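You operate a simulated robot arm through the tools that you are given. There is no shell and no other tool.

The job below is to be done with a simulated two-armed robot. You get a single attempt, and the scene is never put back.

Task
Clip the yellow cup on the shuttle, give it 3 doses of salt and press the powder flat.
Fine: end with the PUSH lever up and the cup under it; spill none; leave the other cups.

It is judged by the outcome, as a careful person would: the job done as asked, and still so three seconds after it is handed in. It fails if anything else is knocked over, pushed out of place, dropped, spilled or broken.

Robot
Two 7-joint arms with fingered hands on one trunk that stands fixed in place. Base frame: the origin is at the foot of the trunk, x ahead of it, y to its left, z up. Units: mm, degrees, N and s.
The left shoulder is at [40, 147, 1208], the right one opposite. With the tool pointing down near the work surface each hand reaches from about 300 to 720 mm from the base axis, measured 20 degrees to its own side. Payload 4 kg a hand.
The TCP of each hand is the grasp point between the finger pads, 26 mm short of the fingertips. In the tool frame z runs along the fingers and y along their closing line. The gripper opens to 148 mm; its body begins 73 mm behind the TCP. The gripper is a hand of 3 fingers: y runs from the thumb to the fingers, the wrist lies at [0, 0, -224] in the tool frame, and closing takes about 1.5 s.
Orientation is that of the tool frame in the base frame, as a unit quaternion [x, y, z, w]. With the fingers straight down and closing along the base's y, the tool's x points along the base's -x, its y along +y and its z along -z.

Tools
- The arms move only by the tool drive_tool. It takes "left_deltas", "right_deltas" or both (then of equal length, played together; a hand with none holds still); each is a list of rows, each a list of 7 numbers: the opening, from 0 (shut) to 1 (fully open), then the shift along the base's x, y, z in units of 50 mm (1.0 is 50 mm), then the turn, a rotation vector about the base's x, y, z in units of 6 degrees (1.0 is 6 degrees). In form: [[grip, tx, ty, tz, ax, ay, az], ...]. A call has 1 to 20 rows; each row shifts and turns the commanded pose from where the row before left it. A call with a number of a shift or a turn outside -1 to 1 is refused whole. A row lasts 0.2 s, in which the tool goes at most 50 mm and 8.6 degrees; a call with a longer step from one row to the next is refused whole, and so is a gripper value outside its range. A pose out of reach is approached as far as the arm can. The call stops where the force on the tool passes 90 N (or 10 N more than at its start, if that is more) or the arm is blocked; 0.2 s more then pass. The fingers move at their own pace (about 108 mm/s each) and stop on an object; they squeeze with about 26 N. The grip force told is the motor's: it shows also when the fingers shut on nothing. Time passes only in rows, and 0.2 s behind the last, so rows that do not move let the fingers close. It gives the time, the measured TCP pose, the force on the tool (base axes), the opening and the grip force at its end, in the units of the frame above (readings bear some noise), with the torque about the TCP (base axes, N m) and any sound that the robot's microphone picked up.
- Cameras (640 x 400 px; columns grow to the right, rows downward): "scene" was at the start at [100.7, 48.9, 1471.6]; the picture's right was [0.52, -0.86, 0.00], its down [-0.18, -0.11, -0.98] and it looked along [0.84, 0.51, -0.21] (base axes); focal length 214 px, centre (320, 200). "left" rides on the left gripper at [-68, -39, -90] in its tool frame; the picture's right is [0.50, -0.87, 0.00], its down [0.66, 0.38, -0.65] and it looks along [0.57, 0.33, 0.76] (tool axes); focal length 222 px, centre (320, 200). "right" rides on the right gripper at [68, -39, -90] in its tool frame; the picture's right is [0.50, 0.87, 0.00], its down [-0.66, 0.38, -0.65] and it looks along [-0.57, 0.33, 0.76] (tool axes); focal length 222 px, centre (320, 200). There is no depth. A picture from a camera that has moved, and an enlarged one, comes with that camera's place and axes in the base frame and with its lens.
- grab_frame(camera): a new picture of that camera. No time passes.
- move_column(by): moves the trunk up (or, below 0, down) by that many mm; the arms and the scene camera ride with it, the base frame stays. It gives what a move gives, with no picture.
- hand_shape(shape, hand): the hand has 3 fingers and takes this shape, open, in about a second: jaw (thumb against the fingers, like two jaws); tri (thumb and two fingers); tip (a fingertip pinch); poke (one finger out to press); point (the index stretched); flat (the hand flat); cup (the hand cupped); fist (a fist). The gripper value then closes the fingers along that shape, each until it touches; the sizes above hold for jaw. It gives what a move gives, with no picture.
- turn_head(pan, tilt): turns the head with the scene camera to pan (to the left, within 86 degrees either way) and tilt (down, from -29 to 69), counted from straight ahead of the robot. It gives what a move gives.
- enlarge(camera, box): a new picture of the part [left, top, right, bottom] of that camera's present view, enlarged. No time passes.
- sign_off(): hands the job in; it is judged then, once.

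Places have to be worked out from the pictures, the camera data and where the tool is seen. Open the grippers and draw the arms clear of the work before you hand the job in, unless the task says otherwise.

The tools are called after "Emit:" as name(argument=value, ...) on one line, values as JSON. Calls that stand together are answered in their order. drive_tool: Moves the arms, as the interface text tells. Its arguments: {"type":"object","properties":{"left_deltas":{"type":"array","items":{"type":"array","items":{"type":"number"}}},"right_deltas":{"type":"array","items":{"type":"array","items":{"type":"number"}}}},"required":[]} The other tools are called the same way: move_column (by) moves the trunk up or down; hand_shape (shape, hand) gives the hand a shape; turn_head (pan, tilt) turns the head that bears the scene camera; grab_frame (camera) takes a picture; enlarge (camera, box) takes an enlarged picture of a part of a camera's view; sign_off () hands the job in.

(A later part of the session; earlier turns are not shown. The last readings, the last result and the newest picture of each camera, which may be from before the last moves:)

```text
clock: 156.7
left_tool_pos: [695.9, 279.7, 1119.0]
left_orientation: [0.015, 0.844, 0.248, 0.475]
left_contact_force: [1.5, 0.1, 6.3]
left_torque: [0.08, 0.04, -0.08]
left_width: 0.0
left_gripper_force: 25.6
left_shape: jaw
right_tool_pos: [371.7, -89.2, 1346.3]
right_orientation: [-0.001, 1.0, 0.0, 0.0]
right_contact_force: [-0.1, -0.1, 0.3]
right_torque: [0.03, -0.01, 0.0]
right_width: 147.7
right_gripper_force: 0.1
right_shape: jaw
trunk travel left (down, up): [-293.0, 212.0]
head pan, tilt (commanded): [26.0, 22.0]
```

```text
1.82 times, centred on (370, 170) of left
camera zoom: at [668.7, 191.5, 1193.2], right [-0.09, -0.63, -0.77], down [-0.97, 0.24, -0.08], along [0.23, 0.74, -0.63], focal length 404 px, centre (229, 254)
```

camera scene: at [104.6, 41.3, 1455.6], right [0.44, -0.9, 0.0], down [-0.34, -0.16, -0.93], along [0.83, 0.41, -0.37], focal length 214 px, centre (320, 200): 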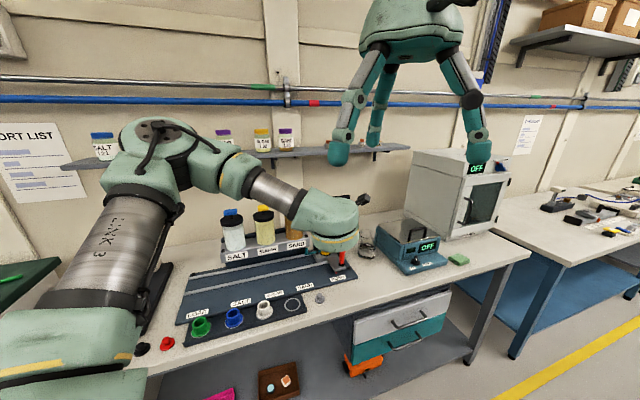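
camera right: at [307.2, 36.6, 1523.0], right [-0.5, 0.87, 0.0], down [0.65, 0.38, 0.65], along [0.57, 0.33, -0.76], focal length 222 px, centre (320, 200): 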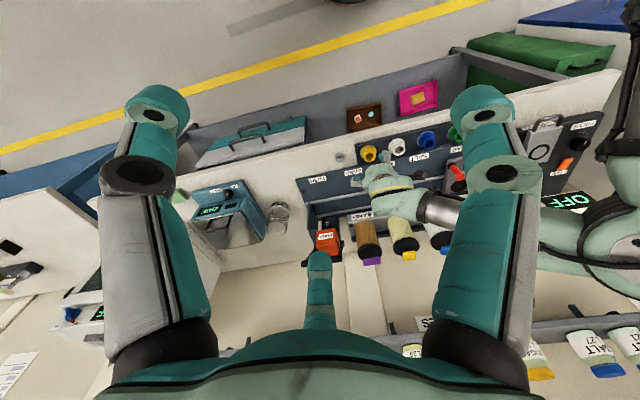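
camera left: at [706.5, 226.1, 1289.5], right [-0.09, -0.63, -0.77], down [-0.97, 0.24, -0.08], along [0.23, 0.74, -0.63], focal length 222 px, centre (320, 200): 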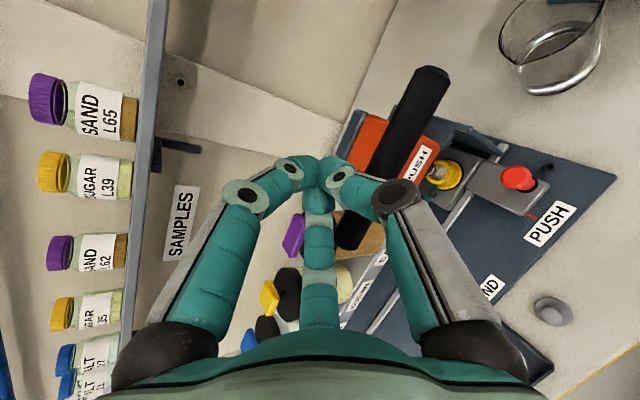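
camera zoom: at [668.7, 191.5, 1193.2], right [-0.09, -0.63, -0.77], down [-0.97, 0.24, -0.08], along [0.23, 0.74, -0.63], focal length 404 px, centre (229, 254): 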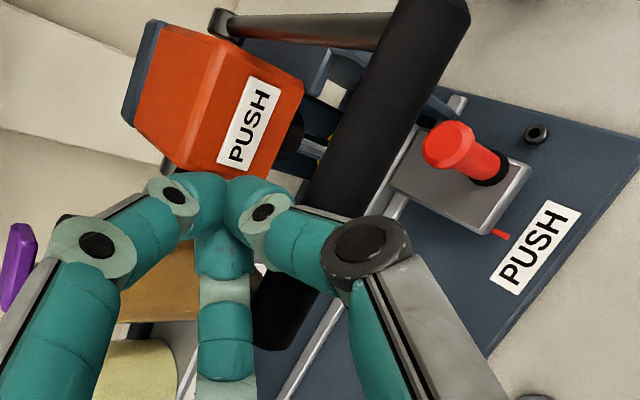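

6 N now: the plunger has met the powder. I press on in small steps to flatten it.

Emit:
drive_tool(left_deltas=[[0, -0.015, -0.015, -0.08, 0, 0, 0], [0, 0, 0, 0, 0, 0, 0]])

Emit:
enlarge(camera="scene", box=[320, 160, 380, 240])

```text
clock: 157.3
left_tool_pos: [695.7, 279.5, 1114.9]
left_orientation: [0.015, 0.844, 0.249, 0.474]
left_contact_force: [1.2, 0.3, 4.1]
left_torque: [0.09, 0.05, 0.0]
left_width: 0.3
left_gripper_force: 25.9
left_shape: jaw
right_tool_pos: [371.6, -90.8, 1346.8]
right_orientation: [0.0, 1.0, 0.001, 0.0]
right_contact_force: [0.0, -0.2, -1.1]
right_torque: [-0.03, -0.01, 0.0]
right_width: 148.0
right_gripper_force: 0.0
right_shape: jaw
trunk travel left (down, up): [-293.0, 212.0]
head pan, tilt (commanded): [26.0, 22.0]
```

```text
5.00 times, centred on (350, 200) of scene
camera zoom: at [104.0, 40.9, 1371.0], right [0.44, -0.9, 0.0], down [-0.34, -0.16, -0.93], along [0.83, 0.41, -0.37], focal length 1072 px, centre (170, 200)
```

zoom: 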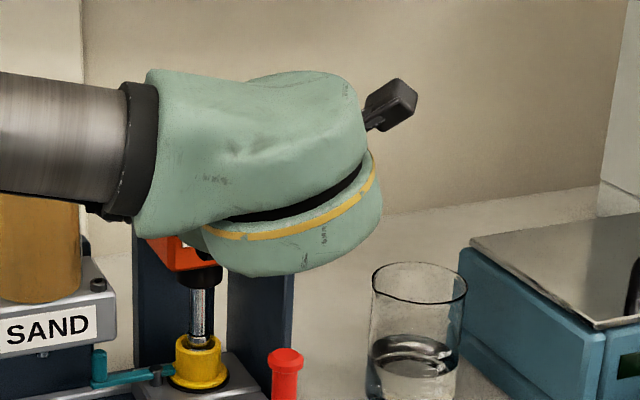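

The powder yields. I press further, 4 mm at a time.

Emit:
drive_tool(left_deltas=[[0, -0.015, -0.015, -0.08, 0, 0, 0], [0, -0.01, -0.01, -0.08, 0, 0, 0], [0, 0, 0, 0, 0, 0, 0]])

Emit:
enlarge(camera="scene", box=[320, 160, 380, 240])

Emit:
enlarge(camera="left", box=[260, 60, 480, 280])

```text
clock: 158.1
left_tool_pos: [692.8, 278.1, 1106.9]
left_orientation: [0.016, 0.844, 0.248, 0.475]
left_contact_force: [1.3, 0.3, 5.1]
left_torque: [0.05, 0.09, -0.06]
left_width: 0.0
left_gripper_force: 25.9
left_shape: jaw
right_tool_pos: [372.1, -89.5, 1347.2]
right_orientation: [0.0, 1.0, 0.001, 0.0]
right_contact_force: [-0.5, 0.2, -0.5]
right_torque: [0.01, -0.01, 0.01]
right_width: 148.0
right_gripper_force: 0.1
right_shape: jaw
trunk travel left (down, up): [-293.0, 212.0]
head pan, tilt (commanded): [26.0, 22.0]
```

```text
5.00 times, centred on (350, 200) of scene
camera zoom: at [104.1, 40.6, 1371.0], right [0.44, -0.9, 0.0], down [-0.34, -0.16, -0.93], along [0.83, 0.41, -0.37], focal length 1072 px, centre (170, 200)
```

zoom: 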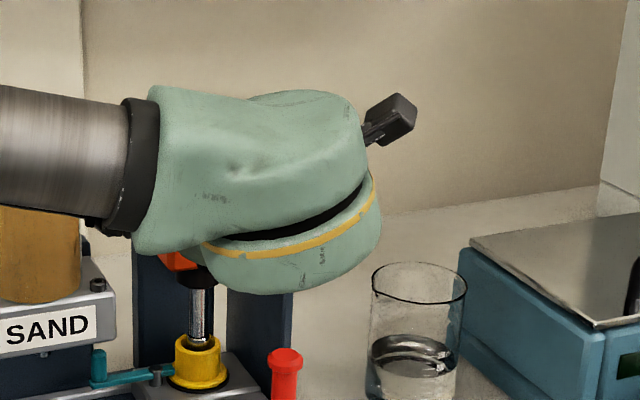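

```text
1.82 times, centred on (370, 170) of left
camera zoom: at [666.3, 189.3, 1181.2], right [-0.09, -0.63, -0.77], down [-0.97, 0.24, -0.08], along [0.23, 0.74, -0.63], focal length 404 px, centre (229, 254)
```

zoom: 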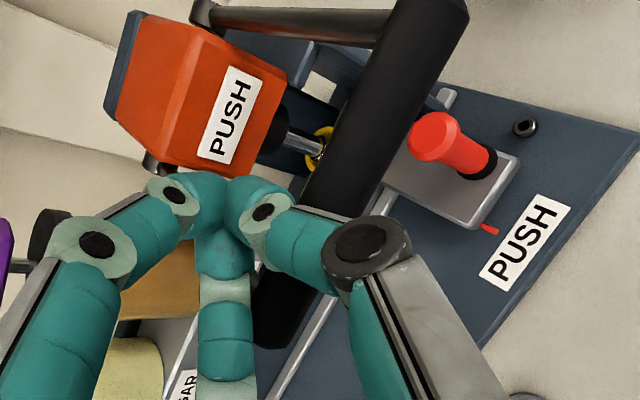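

About 5 N steady. I keep pressing until the resistance clearly rises.

Emit:
drive_tool(left_deltas=[[0, -0.01, -0.01, -0.1, 0, 0, 0], [0, -0.005, -0.005, -0.1, 0, 0, 0], [0, 0, 0, 0, 0, 0, 0]])

Emit:
enlarge(camera="scene", box=[320, 160, 380, 240])

Emit:
enlarge(camera="left", box=[260, 60, 480, 280])

```text
clock: 158.9
left_tool_pos: [691.5, 278.1, 1096.8]
left_orientation: [0.015, 0.844, 0.25, 0.474]
left_contact_force: [0.3, -1.1, 6.1]
left_torque: [0.08, 0.11, 0.01]
left_width: 0.0
left_gripper_force: 26.2
left_shape: jaw
right_tool_pos: [370.3, -91.3, 1346.9]
right_orientation: [0.0, 1.0, 0.001, 0.0]
right_contact_force: [-0.2, -0.1, 0.5]
right_torque: [-0.02, 0.01, 0.0]
right_width: 147.9
right_gripper_force: 0.1
right_shape: jaw
trunk travel left (down, up): [-293.0, 212.0]
head pan, tilt (commanded): [26.0, 22.0]
```

```text
5.00 times, centred on (350, 200) of scene
camera zoom: at [103.6, 40.6, 1371.0], right [0.44, -0.9, 0.0], down [-0.34, -0.16, -0.93], along [0.83, 0.41, -0.37], focal length 1072 px, centre (170, 200)
```

zoom: 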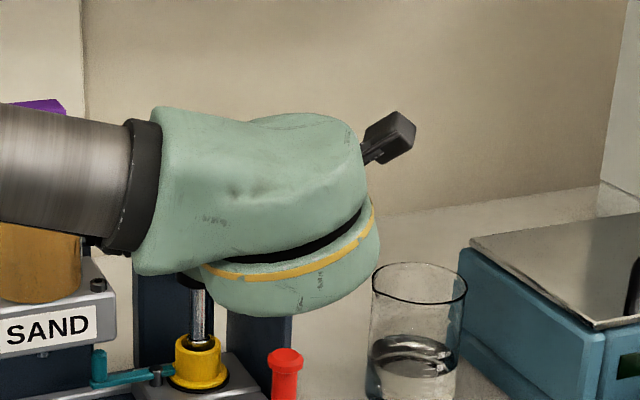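

```text
1.82 times, centred on (370, 170) of left
camera zoom: at [665.4, 188.9, 1171.1], right [-0.09, -0.63, -0.77], down [-0.97, 0.24, -0.08], along [0.23, 0.74, -0.63], focal length 404 px, centre (229, 254)
```

zoom: 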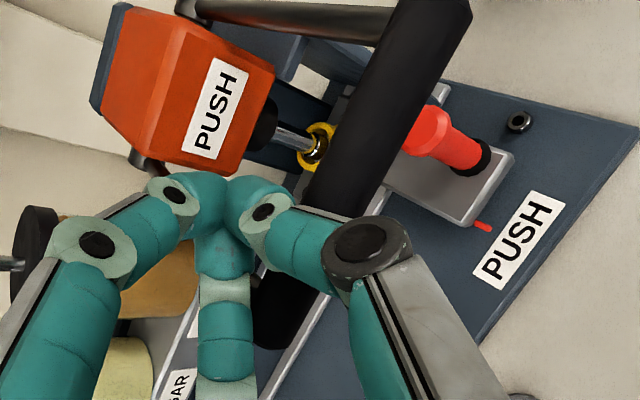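

Still moving at ~6 N. I continue down.

Emit:
drive_tool(left_deltas=[[0, 0, 0, -0.12, 0, 0, 0], [0, 0, 0, -0.12, 0, 0, 0], [0, 0, 0, 0, 0, 0, 0]])

Emit:
enlarge(camera="left", box=[260, 60, 480, 280])

Emit:
enlarge(camera="scene", box=[320, 160, 380, 240])

```text
clock: 159.7
left_tool_pos: [692.4, 280.0, 1085.4]
left_orientation: [0.016, 0.845, 0.247, 0.473]
left_contact_force: [0.7, -1.3, 5.3]
left_torque: [0.07, 0.08, 0.06]
left_width: 0.3
left_gripper_force: 26.1
left_shape: jaw
right_tool_pos: [371.9, -90.8, 1347.0]
right_orientation: [0.001, 1.0, 0.001, 0.0]
right_contact_force: [0.4, 0.1, -0.8]
right_torque: [0.06, -0.03, -0.02]
right_width: 148.0
right_gripper_force: 0.0
right_shape: jaw
trunk travel left (down, up): [-293.0, 212.0]
head pan, tilt (commanded): [26.0, 22.0]
```

```text
1.82 times, centred on (370, 170) of left
camera zoom: at [664.9, 190.4, 1159.4], right [-0.1, -0.63, -0.77], down [-0.97, 0.24, -0.07], along [0.23, 0.74, -0.63], focal length 404 px, centre (229, 254)
```

zoom: 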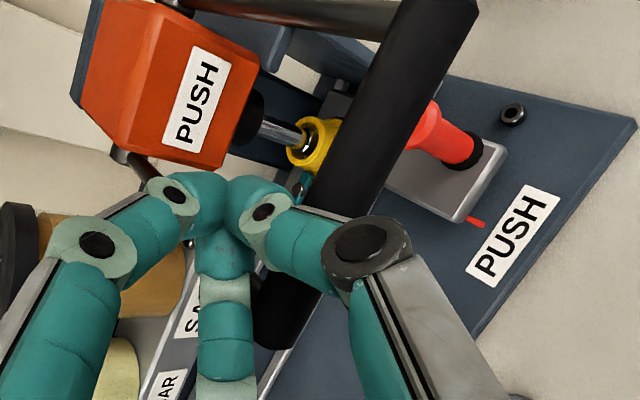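

```text
5.00 times, centred on (350, 200) of scene
camera zoom: at [103.8, 40.6, 1371.0], right [0.44, -0.9, 0.0], down [-0.34, -0.16, -0.93], along [0.83, 0.41, -0.37], focal length 1072 px, centre (170, 200)
```

zoom: 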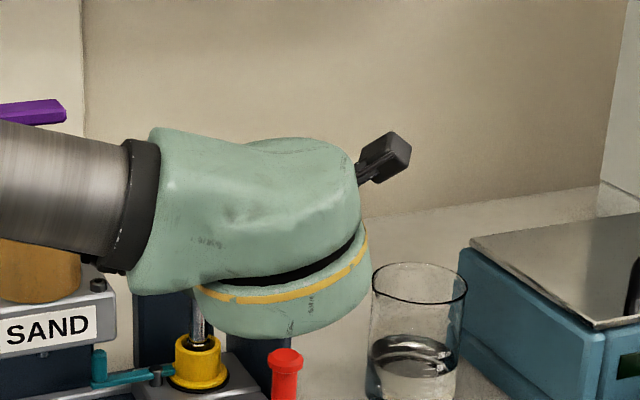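

The bar is about horizontal now and still yields. I continue, with the bar now swinging slightly back under.

Emit:
drive_tool(left_deltas=[[0, 0.005, 0.005, -0.12, 0, 0, 0], [0, 0.005, 0.005, -0.12, 0, 0, 0], [0, 0, 0, 0, 0, 0, 0]])

Emit:
enlarge(camera="left", box=[260, 60, 480, 280])

Emit:
enlarge(camera="left", box=[380, 90, 460, 150])

```text
clock: 160.5
left_tool_pos: [690.6, 284.2, 1073.1]
left_orientation: [0.015, 0.845, 0.247, 0.473]
left_contact_force: [0.2, -0.6, 4.3]
left_torque: [0.04, 0.05, 0.03]
left_width: 0.0
left_gripper_force: 25.7
left_shape: jaw
left hand out of reach, approached as far as the arm can: row 1
right_tool_pos: [371.3, -90.6, 1346.9]
right_orientation: [0.0, 1.0, 0.001, 0.001]
right_contact_force: [0.1, 0.1, 0.6]
right_torque: [0.0, 0.02, 0.02]
right_width: 148.1
right_gripper_force: 0.1
right_shape: jaw
trunk travel left (down, up): [-293.0, 212.0]
head pan, tilt (commanded): [26.0, 22.0]
```

```text
1.82 times, centred on (370, 170) of left
camera zoom: at [664.5, 194.5, 1147.9], right [-0.1, -0.63, -0.77], down [-0.97, 0.24, -0.07], along [0.23, 0.74, -0.63], focal length 404 px, centre (229, 254)
```

zoom: 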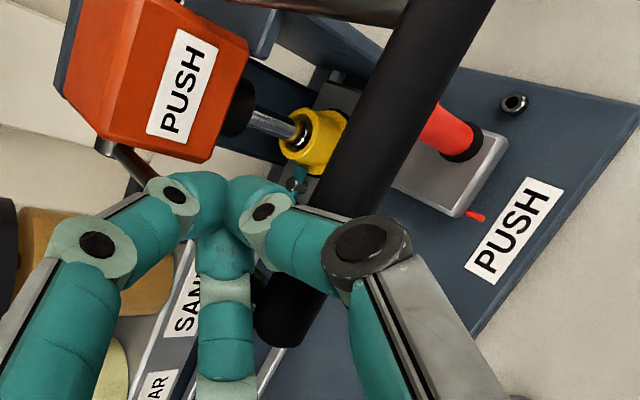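

```text
6.67 times, centred on (420, 120) of left
camera zoom: at [664.5, 194.5, 1147.9], right [-0.1, -0.63, -0.77], down [-0.97, 0.24, -0.07], along [0.23, 0.74, -0.63], focal length 1481 px, centre (-347, 733)
```

zoom: 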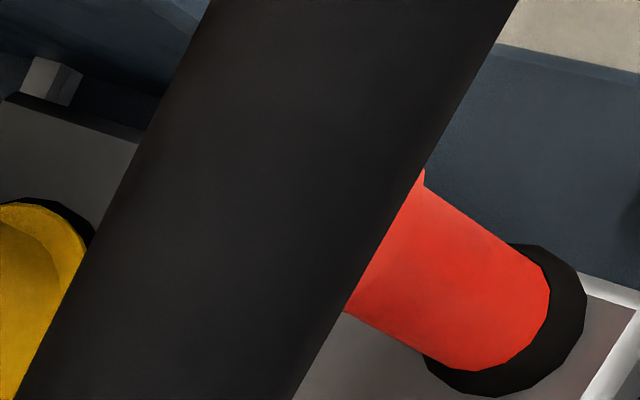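

The arm itself is at its low limit here, so I use the trunk to press the remaining way: 15 mm down, reading the force.

Emit:
move_column(by=-15)

Emit:
enlarge(camera="left", box=[260, 60, 480, 280])

Emit:
enlarge(camera="scene", box=[320, 160, 380, 240])

```text
clock: 161.2
left_tool_pos: [692.9, 282.9, 1056.7]
left_orientation: [0.016, 0.847, 0.246, 0.471]
left_contact_force: [0.7, -0.4, 0.0]
left_torque: [0.0, 0.04, 0.01]
left_width: 0.0
left_gripper_force: 26.3
left_shape: jaw
right_tool_pos: [373.6, -87.9, 1331.0]
right_orientation: [-0.001, 1.0, 0.0, 0.0]
right_contact_force: [-0.3, 0.1, 0.3]
right_torque: [-0.04, -0.02, -0.04]
right_width: 147.8
right_gripper_force: 0.1
right_shape: jaw
trunk travel left (down, up): [-278.0, 227.0]
head pan, tilt (commanded): [26.0, 22.0]
```

```text
1.82 times, centred on (370, 170) of left
camera zoom: at [665.8, 195.5, 1131.3], right [-0.1, -0.63, -0.77], down [-0.97, 0.24, -0.07], along [0.23, 0.74, -0.63], focal length 404 px, centre (229, 254)
```

zoom: 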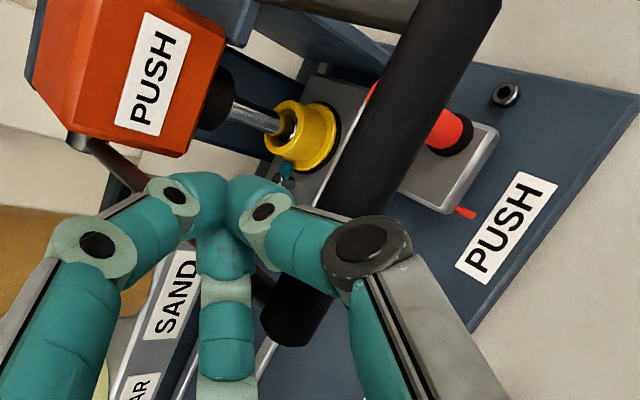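

```text
5.00 times, centred on (350, 200) of scene
camera zoom: at [105.7, 41.7, 1355.8], right [0.44, -0.9, 0.0], down [-0.34, -0.16, -0.93], along [0.83, 0.41, -0.38], focal length 1072 px, centre (170, 200)
```

zoom: 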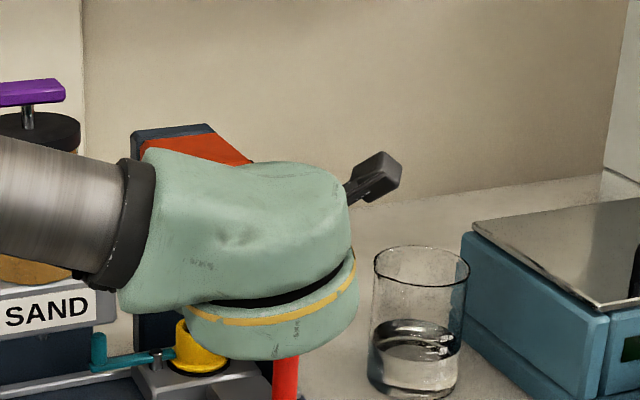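

The lever sits at about −8° with no load. I zoom in on cup and plunger to judge how deep it is.

Emit:
enlarge(camera="left", box=[370, 90, 470, 170])

Emit:
enlarge(camera="scene", box=[335, 205, 375, 240])

```text
5.00 times, centred on (420, 130) of left
camera zoom: at [665.8, 195.5, 1131.3], right [-0.1, -0.63, -0.77], down [-0.97, 0.24, -0.07], along [0.23, 0.74, -0.63], focal length 1111 px, centre (-180, 550)
```

zoom: 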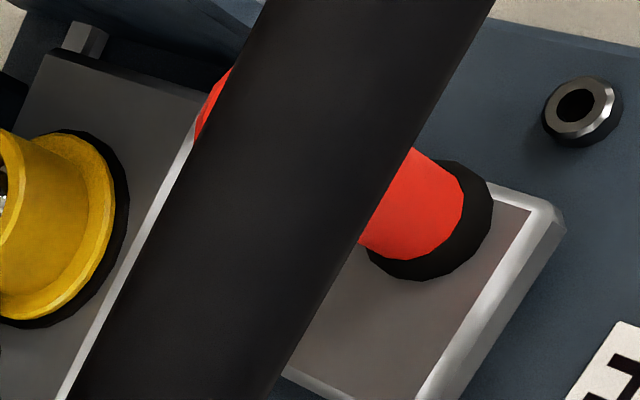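

```text
11.43 times, centred on (355, 222) of scene
camera zoom: at [105.7, 41.7, 1355.8], right [0.44, -0.9, 0.0], down [-0.34, -0.16, -0.93], along [0.83, 0.41, -0.38], focal length 2451 px, centre (-80, -57)
```

zoom: 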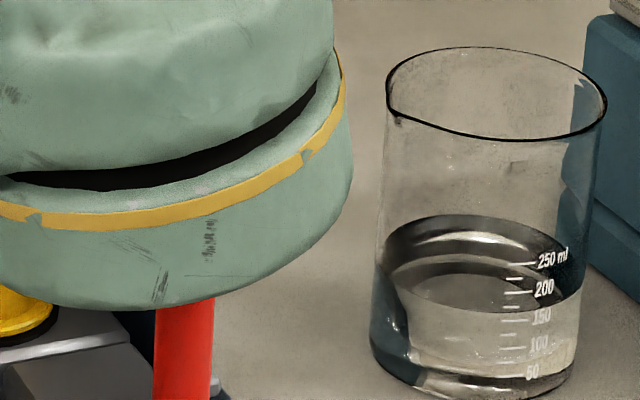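

I aim the zoom properly at the cup.

Emit:
enlarge(camera="left", box=[300, 90, 400, 170])

```text
5.00 times, centred on (350, 130) of left
camera zoom: at [665.8, 195.5, 1131.3], right [-0.1, -0.63, -0.77], down [-0.97, 0.24, -0.07], along [0.23, 0.74, -0.63], focal length 1111 px, centre (170, 550)
```

zoom: 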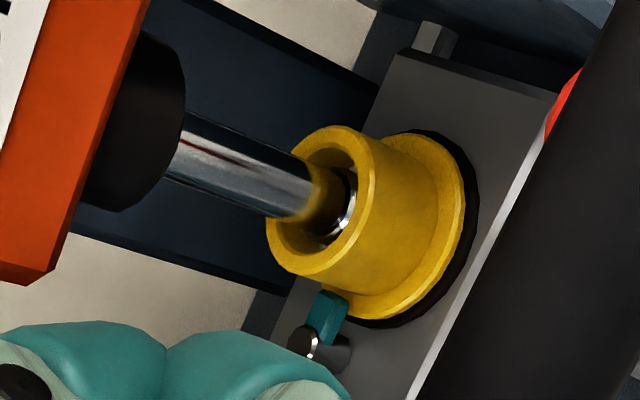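

The plunger is deep inside the cup (its ring ~z 922, tip ~911), pressing on the salt. I press a little more to find the end of travel.

Emit:
move_column(by=-12)

Emit:
enlarge(camera="left", box=[300, 90, 400, 170])

Emit:
enlarge(camera="left", box=[260, 60, 480, 280])

```text
clock: 161.8
left_tool_pos: [693.1, 283.8, 1047.9]
left_orientation: [0.016, 0.845, 0.246, 0.474]
left_contact_force: [0.3, 0.2, 0.7]
left_torque: [0.0, 0.02, -0.01]
left_width: 0.0
left_gripper_force: 25.8
left_shape: jaw
right_tool_pos: [371.4, -89.6, 1320.1]
right_orientation: [0.0, 1.0, 0.001, 0.0]
right_contact_force: [-0.1, 0.2, -0.5]
right_torque: [0.0, 0.01, 0.0]
right_width: 147.5
right_gripper_force: 0.0
right_shape: jaw
trunk travel left (down, up): [-266.0, 239.0]
head pan, tilt (commanded): [26.0, 22.0]
```

```text
5.00 times, centred on (350, 130) of left
camera zoom: at [664.6, 194.6, 1122.2], right [-0.1, -0.63, -0.77], down [-0.97, 0.24, -0.08], along [0.23, 0.74, -0.63], focal length 1111 px, centre (170, 550)
```

zoom: 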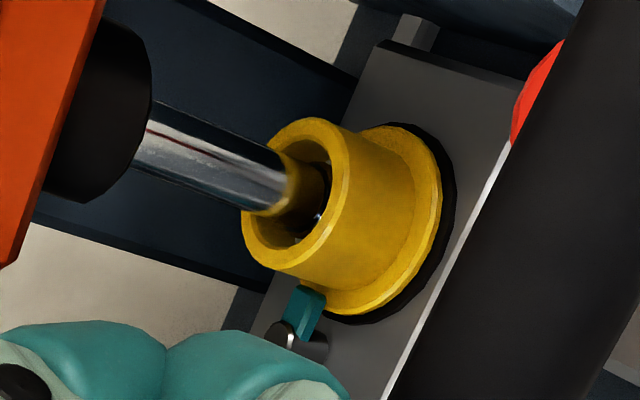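

```text
1.82 times, centred on (370, 170) of left
camera zoom: at [664.6, 194.6, 1122.2], right [-0.1, -0.63, -0.77], down [-0.97, 0.24, -0.08], along [0.23, 0.74, -0.63], focal length 404 px, centre (229, 254)
```

zoom: 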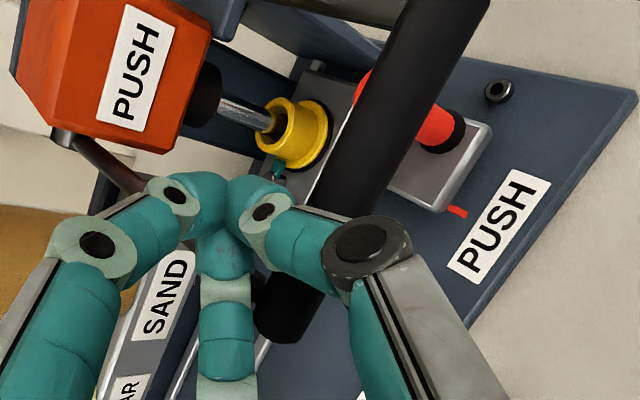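

Still no load and the plunger goes deeper. I continue with another 12 mm.

Emit:
move_column(by=-12)

Emit:
enlarge(camera="left", box=[290, 80, 400, 170])

Emit:
enlarge(camera="left", box=[260, 60, 480, 280])

```text
clock: 162.3
left_tool_pos: [690.6, 281.6, 1043.3]
left_orientation: [0.015, 0.842, 0.247, 0.48]
left_contact_force: [2.4, 0.2, 29.3]
left_torque: [0.09, 0.1, 0.01]
left_width: 0.0
left_gripper_force: 26.2
left_shape: jaw
right_tool_pos: [369.0, -91.5, 1309.0]
right_orientation: [0.001, 1.0, 0.0, 0.002]
right_contact_force: [0.0, 0.6, 0.5]
right_torque: [-0.01, 0.02, -0.02]
right_width: 148.0
right_gripper_force: 0.0
right_shape: jaw
trunk travel left (down, up): [-254.0, 251.0]
head pan, tilt (commanded): [26.0, 22.0]
```

```text
4.44 times, centred on (345, 125) of left
camera zoom: at [662.4, 192.8, 1117.7], right [-0.09, -0.63, -0.77], down [-0.97, 0.24, -0.09], along [0.24, 0.74, -0.63], focal length 987 px, centre (209, 533)
```

zoom: 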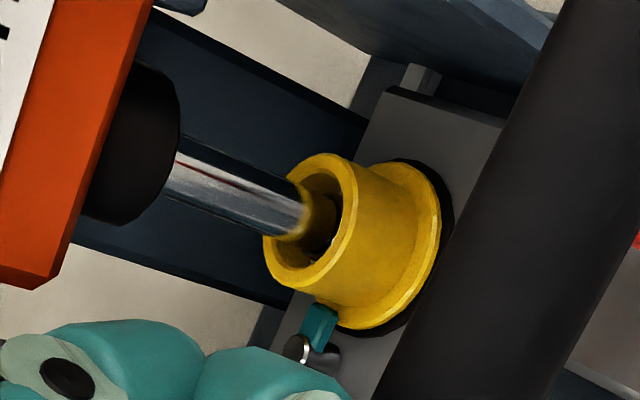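

```text
1.82 times, centred on (370, 170) of left
camera zoom: at [662.4, 192.8, 1117.7], right [-0.09, -0.63, -0.77], down [-0.97, 0.24, -0.09], along [0.24, 0.74, -0.63], focal length 404 px, centre (229, 254)
```

zoom: 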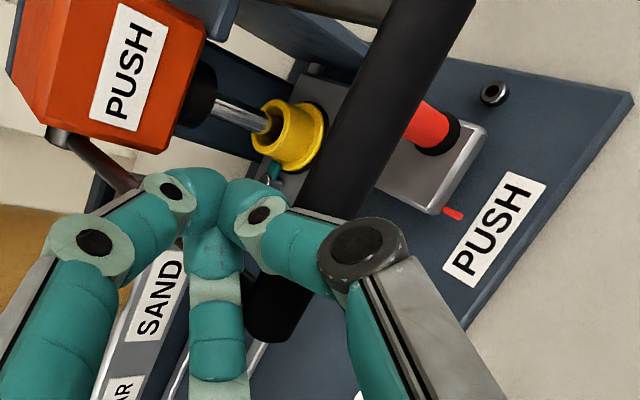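

Firm resistance now: 29 N, the plunger no longer advances. I press slightly harder for a moment to be sure the powder is packed flat.

Emit:
move_column(by=-6)

Emit:
drive_tool(left_deltas=[[0, 0, 0, 0, 0, 0, 0], [0, 0, 0, 0, 0, 0, 0], [0, 0, 0, 0, 0, 0, 0]])

Emit:
enlarge(camera="left", box=[290, 80, 400, 170])

```text
clock: 162.9
left_tool_pos: [690.5, 281.0, 1042.6]
left_orientation: [0.016, 0.839, 0.247, 0.485]
left_contact_force: [6.7, 2.0, 39.3]
left_torque: [-0.06, 0.07, 0.09]
left_width: 0.1
left_gripper_force: 26.1
left_shape: jaw
right_tool_pos: [365.9, -91.3, 1303.5]
right_orientation: [0.0, 1.0, 0.002, 0.003]
right_contact_force: [-0.3, -0.5, 0.0]
right_torque: [-0.01, 0.0, 0.01]
right_width: 148.0
right_gripper_force: 0.1
right_shape: jaw
trunk travel left (down, up): [-248.0, 257.0]
head pan, tilt (commanded): [26.0, 22.0]
```

```text
clock: 163.7
left_tool_pos: [689.7, 279.9, 1042.2]
left_orientation: [0.017, 0.84, 0.247, 0.484]
left_contact_force: [7.6, 1.1, 38.0]
left_torque: [-0.2, -0.06, 0.1]
left_width: 0.1
left_gripper_force: 26.0
left_shape: jaw
right_tool_pos: [367.3, -93.1, 1302.8]
right_orientation: [0.0, 1.0, 0.002, 0.001]
right_contact_force: [-0.4, 0.0, -0.1]
right_torque: [-0.01, -0.02, -0.04]
right_width: 148.0
right_gripper_force: 0.1
right_shape: jaw
trunk travel left (down, up): [-248.0, 257.0]
head pan, tilt (commanded): [26.0, 22.0]
```

```text
4.44 times, centred on (345, 125) of left
camera zoom: at [661.1, 190.9, 1115.3], right [-0.08, -0.63, -0.77], down [-0.96, 0.25, -0.1], along [0.25, 0.74, -0.62], focal length 987 px, centre (209, 533)
```

zoom: 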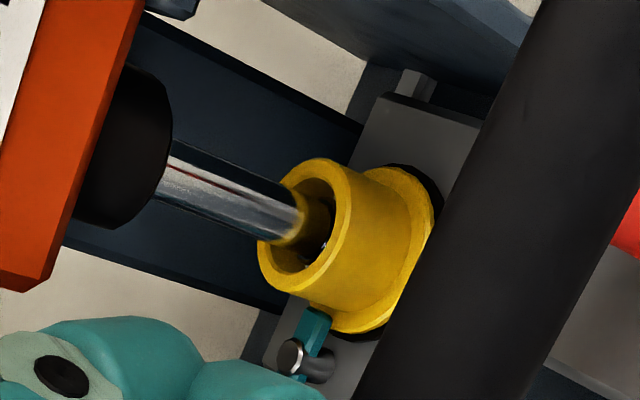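

Held at ~39 N. Now I ease off by raising the trunk 30 mm and see whether the lever follows up by itself.

Emit:
move_column(by=30)

Emit:
enlarge(camera="left", box=[260, 60, 480, 280])

Emit:
enlarge(camera="scene", box=[310, 160, 390, 250])

```text
clock: 164.4
left_tool_pos: [690.3, 284.0, 1059.0]
left_orientation: [0.016, 0.846, 0.247, 0.472]
left_contact_force: [0.2, -0.3, 0.9]
left_torque: [0.01, -0.01, 0.04]
left_width: 0.1
left_gripper_force: 26.0
left_shape: jaw
right_tool_pos: [370.3, -91.0, 1332.4]
right_orientation: [0.0, 1.0, 0.001, 0.001]
right_contact_force: [0.5, 1.1, 0.0]
right_torque: [0.01, -0.01, 0.0]
right_width: 147.9
right_gripper_force: 0.1
right_shape: jaw
trunk travel left (down, up): [-278.0, 227.0]
head pan, tilt (commanded): [26.0, 22.0]
```

```text
1.82 times, centred on (370, 170) of left
camera zoom: at [664.0, 194.9, 1132.5], right [-0.1, -0.63, -0.77], down [-0.97, 0.24, -0.07], along [0.23, 0.74, -0.63], focal length 404 px, centre (229, 254)
```

zoom: 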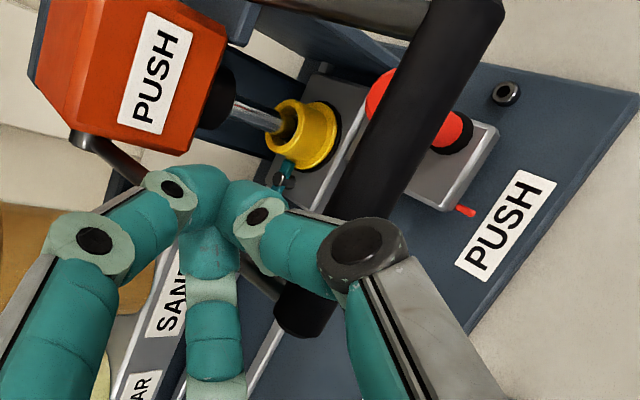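

```text
4.44 times, centred on (350, 205) of scene
camera zoom: at [103.6, 40.8, 1356.2], right [0.44, -0.9, 0.0], down [-0.34, -0.16, -0.93], along [0.83, 0.41, -0.37], focal length 953 px, centre (187, 178)
```

zoom: 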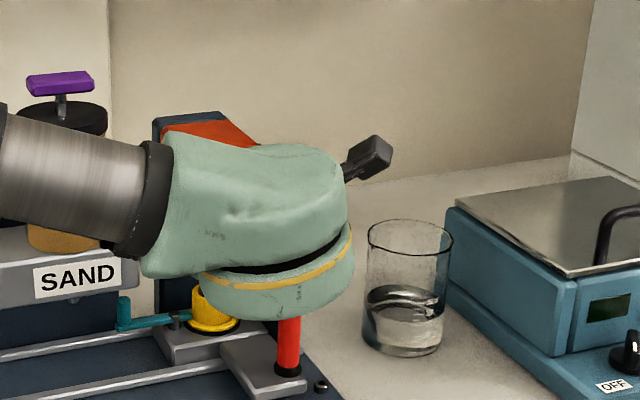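

The lever stays down, so I must lift it. The present hand orientation has one finger on top and two below — ideal jaws for the horizontal bar. I lift off, step back and open.

Emit:
drive_tool(left_deltas=[[0, 0, 0, 0.6, 0, 0, 0], [0, -0.669, -0.659, 0, 0, 0, 0], [0.55, -0.669, -0.659, 0, 0, 0, 0], [0.55, 0, 0, -0.3, 0, 0, 0], [0.55, 0, 0, -0.22, 0, 0, 0], [0.55, 0, 0, 0, 0, 0, 0], [0.55, 0, 0, 0, 0, 0, 0]])

Emit:
grab_frame(camera="left")

Emit:
enlarge(camera="scene", box=[290, 140, 390, 250])

```text
clock: 166.1
left_tool_pos: [617.1, 256.3, 1078.4]
left_orientation: [0.017, 0.847, 0.245, 0.472]
left_contact_force: [-0.2, 0.0, -0.4]
left_torque: [0.0, -0.01, -0.02]
left_width: 81.6
left_gripper_force: 0.0
left_shape: jaw
left hand out of reach, approached as far as the arm can: row 2, 3, 4, 5
right_tool_pos: [372.6, -88.6, 1330.6]
right_orientation: [-0.001, 1.0, 0.001, 0.0]
right_contact_force: [-0.6, -1.1, -0.2]
right_torque: [0.05, 0.02, -0.01]
right_width: 147.8
right_gripper_force: 0.2
right_shape: jaw
trunk travel left (down, up): [-278.0, 227.0]
head pan, tilt (commanded): [26.0, 22.0]
```

```text
taken
camera left: at [590.7, 168.2, 1152.9], right [-0.1, -0.63, -0.77], down [-0.97, 0.24, -0.07], along [0.23, 0.74, -0.64], focal length 222 px, centre (320, 200)
```

left: 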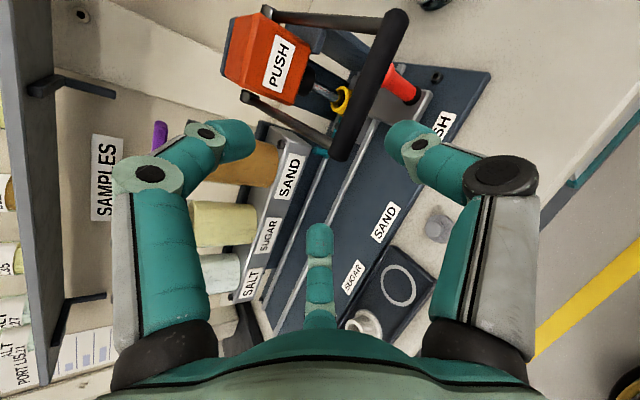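

```text
3.64 times, centred on (340, 195) of scene
camera zoom: at [104.8, 41.2, 1356.1], right [0.44, -0.9, 0.0], down [-0.34, -0.16, -0.93], along [0.83, 0.41, -0.38], focal length 780 px, centre (247, 218)
```

zoom: 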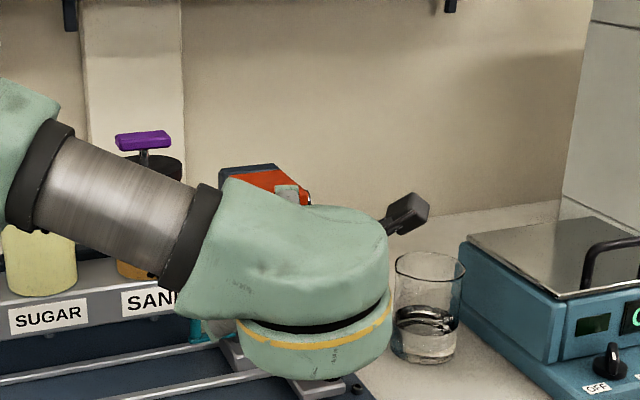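

The arm strains in this orientation. Turning the hand to point more straight ahead (+x) should ease it, so I yaw −18° and shift right, watching for reach warnings.

Emit:
drive_tool(left_deltas=[[0.55, 0, 0, 0, 0, 0, -1], [0.55, 0, 0, 0, 0, 0, -1], [0.55, 0, 0, 0, 0, 0, -1], [0.55, 0, -0.3, 0, 0, 0, 0], [0.55, 0, -0.3, 0, 0, 0, 0], [0.55, 0, 0, 0, 0, 0, 0]])

Emit:
grab_frame(camera="left")

```text
clock: 167.4
left_tool_pos: [617.0, 226.8, 1079.1]
left_orientation: [0.147, 0.833, 0.169, 0.506]
left_contact_force: [0.0, 0.4, -0.9]
left_torque: [-0.01, 0.02, -0.01]
left_width: 81.3
left_gripper_force: 0.0
left_shape: jaw
right_tool_pos: [373.7, -89.2, 1332.0]
right_orientation: [0.0, 1.0, -0.001, 0.0]
right_contact_force: [-0.1, -0.9, 0.3]
right_torque: [0.0, 0.01, 0.01]
right_width: 147.8
right_gripper_force: 0.0
right_shape: jaw
trunk travel left (down, up): [-278.0, 227.0]
head pan, tilt (commanded): [26.0, 22.0]
```

```text
taken
camera left: at [564.2, 151.5, 1153.6], right [-0.29, -0.57, -0.77], down [-0.85, 0.53, -0.08], along [0.45, 0.63, -0.63], focal length 222 px, centre (320, 200)
```

left: 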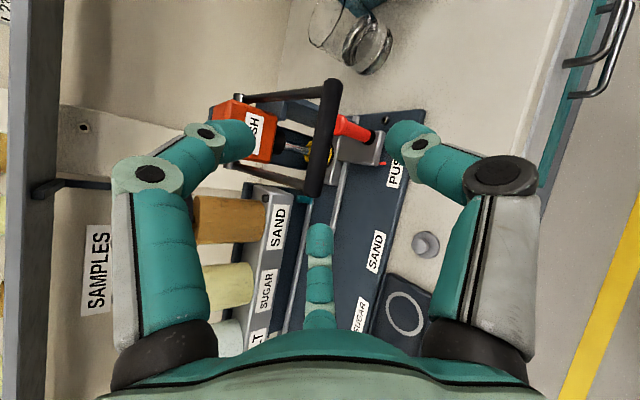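

No reach warnings now, and the lever bar lies neatly between the upper and lower fingers. Bar centre ≈ (705, 250, 1026). I line up and advance most of the way.

Emit:
drive_tool(left_deltas=[[0.55, -0.072, 0.264, -0.186, 0, 0, 0], [0.55, 0.446, 0.066, -0.215, 0, 0, 0], [0.55, 0.446, 0.066, -0.215, 0, 0, 0], [0.55, 0.357, 0.053, -0.172, 0, 0, 0], [0.55, 0, 0, 0, 0, 0, 0], [0.55, 0, 0, 0, 0, 0, 0]])

Emit:
grab_frame(camera="left")

Emit:
enlarge(camera="scene", box=[290, 140, 390, 250])

```text
clock: 168.8
left_tool_pos: [675.9, 248.7, 1040.1]
left_orientation: [0.148, 0.832, 0.169, 0.506]
left_contact_force: [-3.0, -1.3, -2.4]
left_torque: [-0.13, 0.03, 0.13]
left_width: 82.2
left_gripper_force: 0.0
left_shape: jaw
right_tool_pos: [371.5, -90.1, 1332.5]
right_orientation: [0.0, 1.0, 0.001, 0.0]
right_contact_force: [-0.2, -0.1, -0.2]
right_torque: [-0.05, -0.01, 0.0]
right_width: 147.8
right_gripper_force: 0.1
right_shape: jaw
trunk travel left (down, up): [-278.0, 227.0]
head pan, tilt (commanded): [26.0, 22.0]
```

```text
taken
camera left: at [622.5, 172.0, 1113.9], right [-0.29, -0.57, -0.77], down [-0.85, 0.53, -0.08], along [0.45, 0.63, -0.63], focal length 222 px, centre (320, 200)
```

left: 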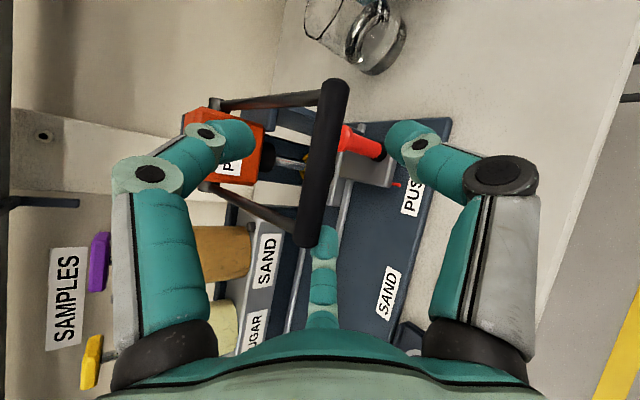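

```text
3.64 times, centred on (340, 195) of scene
camera zoom: at [104.4, 41.2, 1356.1], right [0.44, -0.9, 0.0], down [-0.34, -0.16, -0.93], along [0.83, 0.41, -0.37], focal length 780 px, centre (247, 218)
```

zoom: 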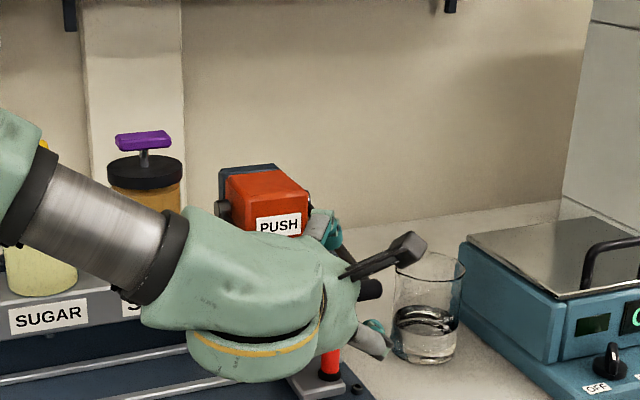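

A light touch: the bar's left end is ~15 mm below the tool axis and meets the lower-left finger. I back off 10 mm, shift down 15 and right 10, then recheck.

Emit:
drive_tool(left_deltas=[[0.55, -0.178, -0.026, 0.086, 0, 0, 0], [0.55, -0.049, -0.109, -0.135, 0, 0, 0], [0.55, -0.049, -0.109, -0.135, 0, 0, 0], [0.55, 0, 0, 0, 0, 0, 0], [0.55, 0, 0, 0, 0, 0, 0]])

Emit:
grab_frame(camera="left")

```text
clock: 170.1
left_tool_pos: [664.6, 241.1, 1038.3]
left_orientation: [0.147, 0.834, 0.169, 0.504]
left_contact_force: [-0.3, 0.1, -0.4]
left_torque: [-0.02, 0.01, 0.05]
left_width: 81.7
left_gripper_force: 0.0
left_shape: jaw
left hand out of reach, approached as far as the arm can: row 3
right_tool_pos: [372.3, -89.8, 1332.1]
right_orientation: [0.001, 1.0, 0.001, 0.0]
right_contact_force: [0.3, 0.2, 0.7]
right_torque: [-0.01, -0.02, 0.02]
right_width: 148.0
right_gripper_force: 0.0
right_shape: jaw
trunk travel left (down, up): [-278.0, 227.0]
head pan, tilt (commanded): [26.0, 22.0]
```

```text
taken
camera left: at [611.6, 165.9, 1113.0], right [-0.29, -0.57, -0.77], down [-0.85, 0.53, -0.07], along [0.44, 0.63, -0.64], focal length 222 px, centre (320, 200)
```

left: 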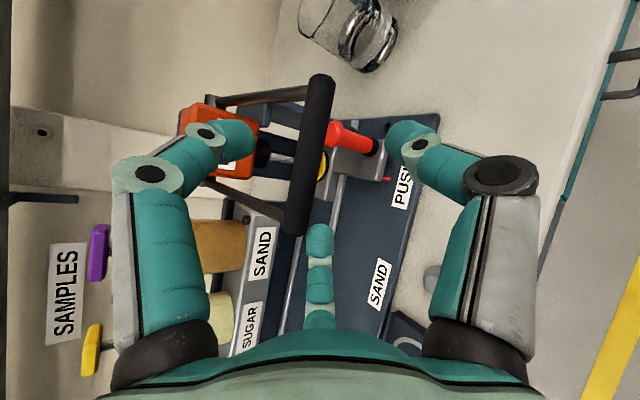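

The bar is now ~8 mm below the tool axis. I lower the trunk 10 mm and advance 38 mm along the tool axis to bring the bar between the fingers.

Emit:
move_column(by=-10)

Emit:
drive_tool(left_deltas=[[0.55, 0.34, 0.05, -0.164, 0, 0, 0], [0.55, 0.34, 0.05, -0.164, 0, 0, 0], [0.55, 0, 0, 0, 0, 0, 0], [0.55, 0, 0, 0, 0, 0, 0]])

Emit:
grab_frame(camera="left")

Emit:
enlarge(camera="scene", box=[310, 150, 390, 250])

```text
clock: 170.6
left_tool_pos: [664.8, 241.6, 1028.2]
left_orientation: [0.147, 0.834, 0.168, 0.505]
left_contact_force: [-0.1, -0.6, -0.7]
left_torque: [-0.01, -0.01, 0.01]
left_width: 81.3
left_gripper_force: 0.0
left_shape: jaw
right_tool_pos: [373.1, -90.2, 1322.9]
right_orientation: [0.0, 1.0, 0.0, -0.001]
right_contact_force: [-0.4, 0.8, 0.3]
right_torque: [-0.01, 0.05, -0.04]
right_width: 147.8
right_gripper_force: 0.0
right_shape: jaw
trunk travel left (down, up): [-268.0, 237.0]
head pan, tilt (commanded): [26.0, 22.0]
```

```text
clock: 171.6
left_tool_pos: [700.2, 246.1, 1010.5]
left_orientation: [0.147, 0.834, 0.168, 0.504]
left_contact_force: [-0.9, 0.3, 0.2]
left_torque: [-0.03, 0.01, -0.01]
left_width: 81.5
left_gripper_force: 0.2
left_shape: jaw
right_tool_pos: [373.5, -89.4, 1321.2]
right_orientation: [0.0, 1.0, 0.001, 0.0]
right_contact_force: [-0.2, 0.8, 0.2]
right_torque: [-0.01, -0.02, 0.01]
right_width: 147.9
right_gripper_force: 0.1
right_shape: jaw
trunk travel left (down, up): [-268.0, 237.0]
head pan, tilt (commanded): [26.0, 22.0]
```

```text
taken
camera left: at [647.1, 171.2, 1085.2], right [-0.29, -0.57, -0.77], down [-0.85, 0.53, -0.07], along [0.44, 0.63, -0.64], focal length 222 px, centre (320, 200)
```

left: 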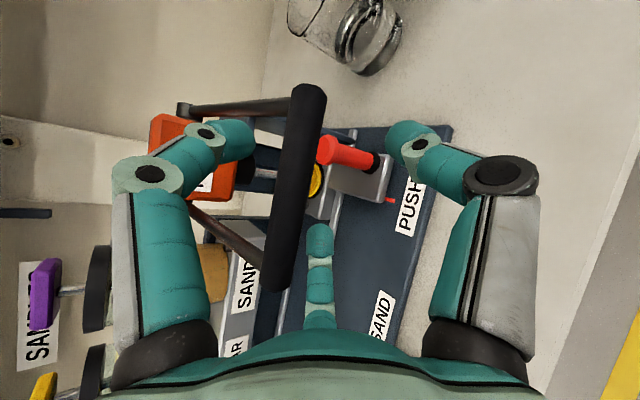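

```text
4.00 times, centred on (350, 200) of scene
camera zoom: at [104.8, 41.2, 1346.2], right [0.44, -0.9, 0.0], down [-0.34, -0.16, -0.93], along [0.83, 0.41, -0.38], focal length 858 px, centre (200, 200)
```

zoom: 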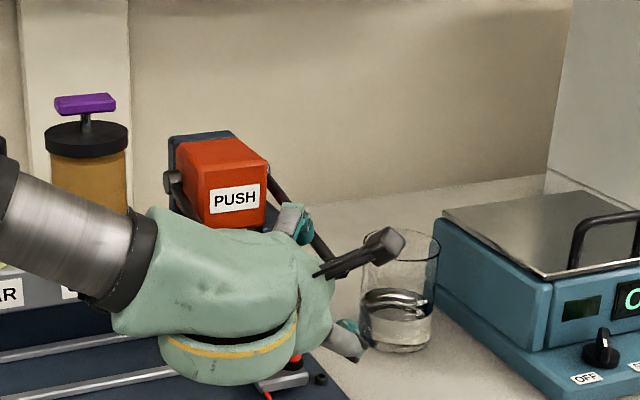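

The bar lies ~13 mm above the tool axis now; I raise the hand 14 mm so it is centred between the jaws, then close.

Emit:
drive_tool(left_deltas=[[0.55, 0, 0, 0.28, 0, 0, 0], [0.55, 0, 0, 0, 0, 0, 0], [0.55, 0, 0, 0, 0, 0, 0]])

Emit:
grab_frame(camera="left")

```text
clock: 172.4
left_tool_pos: [698.0, 245.8, 1024.8]
left_orientation: [0.147, 0.834, 0.168, 0.504]
left_contact_force: [0.0, 0.0, 0.0]
left_torque: [0.0, 0.01, -0.02]
left_width: 81.7
left_gripper_force: 0.0
left_shape: jaw
right_tool_pos: [371.4, -90.2, 1322.3]
right_orientation: [-0.001, 1.0, 0.001, 0.001]
right_contact_force: [-0.5, 0.5, -0.2]
right_torque: [-0.02, -0.01, 0.01]
right_width: 147.9
right_gripper_force: 0.2
right_shape: jaw
trunk travel left (down, up): [-268.0, 237.0]
head pan, tilt (commanded): [26.0, 22.0]
```

```text
taken
camera left: at [646.4, 170.4, 1099.5], right [-0.29, -0.57, -0.77], down [-0.85, 0.53, -0.07], along [0.44, 0.63, -0.64], focal length 222 px, centre (320, 200)
```

left: 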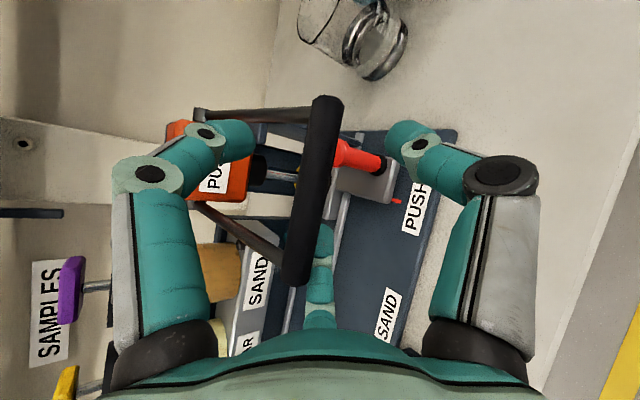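

The bar is centred between upper finger and lower two. I close the grip on it.

Emit:
drive_tool(left_deltas=[[0.4, 0, 0, 0, 0, 0, 0], [0.25, 0, 0, 0, 0, 0, 0], [0.1, 0, 0, 0, 0, 0, 0], [0, 0, 0, 0, 0, 0, 0], [0, 0, 0, 0, 0, 0, 0], [0, 0, 0, 0, 0, 0, 0]])

Emit:
grab_frame(camera="left")

Emit:
enlarge(camera="scene", box=[310, 150, 390, 250])

```text
clock: 173.8
left_tool_pos: [699.5, 244.0, 1025.4]
left_orientation: [0.149, 0.834, 0.168, 0.504]
left_contact_force: [0.2, -3.8, -2.4]
left_torque: [0.08, -0.05, -0.19]
left_width: 14.1
left_gripper_force: 25.9
left_shape: jaw
right_tool_pos: [372.5, -91.8, 1321.6]
right_orientation: [0.0, 1.0, 0.001, 0.0]
right_contact_force: [-0.1, -0.1, 0.6]
right_torque: [-0.04, 0.01, -0.01]
right_width: 148.0
right_gripper_force: 0.0
right_shape: jaw
trunk travel left (down, up): [-268.0, 237.0]
head pan, tilt (commanded): [26.0, 22.0]
```

```text
taken
camera left: at [646.6, 168.5, 1099.5], right [-0.29, -0.57, -0.77], down [-0.85, 0.53, -0.07], along [0.45, 0.63, -0.64], focal length 222 px, centre (320, 200)
```

left: 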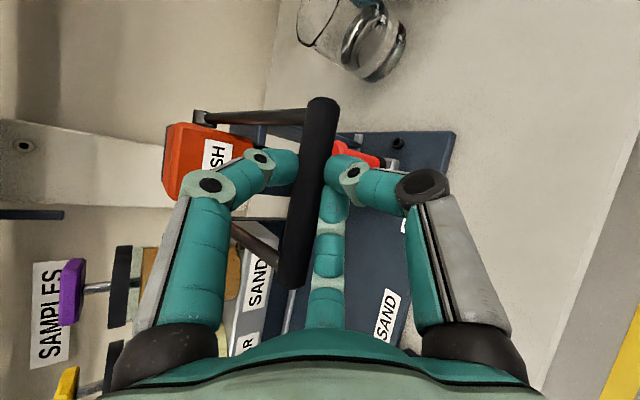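

```text
4.00 times, centred on (350, 200) of scene
camera zoom: at [104.8, 40.0, 1346.3], right [0.44, -0.9, 0.0], down [-0.34, -0.16, -0.93], along [0.83, 0.41, -0.37], focal length 858 px, centre (200, 200)
```

zoom: 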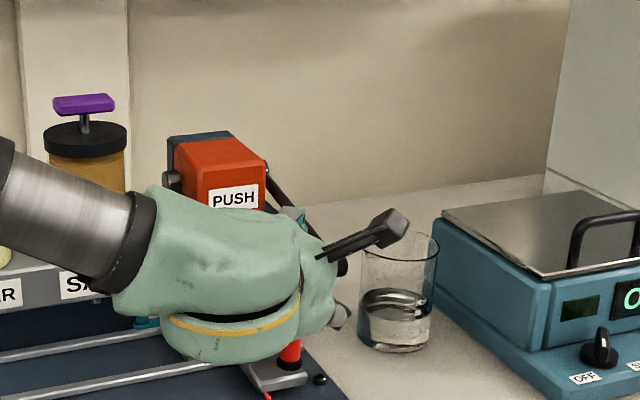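

Firm grip on the bar. I lift along the lever's arc, first ~25° of rotation, watching the forces.

Emit:
drive_tool(left_deltas=[[0, -0.017, -0.017, 0.229, 0, 0, 0], [0, -0.017, -0.017, 0.229, 0, 0, 0], [0, 0.006, 0.006, 0.23, 0, 0, 0], [0, 0.006, 0.006, 0.23, 0, 0, 0], [0, 0.028, 0.028, 0.227, 0, 0, 0], [0, 0.028, 0.028, 0.227, 0, 0, 0], [0, 0, 0, 0, 0, 0, 0]])

Emit:
grab_frame(camera="left")

Emit:
enlarge(camera="scene", box=[310, 150, 390, 250])

```text
clock: 175.4
left_tool_pos: [701.2, 246.1, 1095.2]
left_orientation: [0.149, 0.834, 0.169, 0.504]
left_contact_force: [1.7, -11.2, -2.0]
left_torque: [-0.16, 0.21, -0.29]
left_width: 12.4
left_gripper_force: 26.0
left_shape: jaw
right_tool_pos: [373.9, -91.6, 1322.5]
right_orientation: [0.0, 1.0, 0.002, 0.0]
right_contact_force: [1.2, -1.0, -0.1]
right_torque: [0.03, 0.0, 0.01]
right_width: 147.7
right_gripper_force: 0.2
right_shape: jaw
trunk travel left (down, up): [-268.0, 237.0]
head pan, tilt (commanded): [26.0, 22.0]
```

```text
taken
camera left: at [648.1, 169.5, 1170.9], right [-0.29, -0.57, -0.77], down [-0.85, 0.53, -0.07], along [0.45, 0.63, -0.64], focal length 222 px, centre (320, 200)
```

left: 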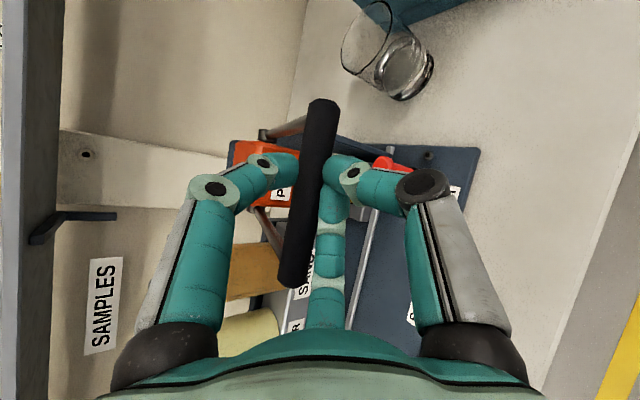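

```text
4.00 times, centred on (350, 200) of scene
camera zoom: at [105.2, 39.0, 1346.3], right [0.44, -0.9, 0.0], down [-0.34, -0.16, -0.93], along [0.83, 0.41, -0.37], focal length 858 px, centre (200, 200)
```

zoom: 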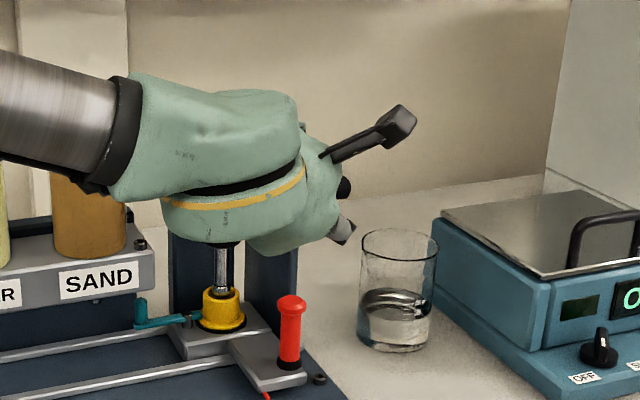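

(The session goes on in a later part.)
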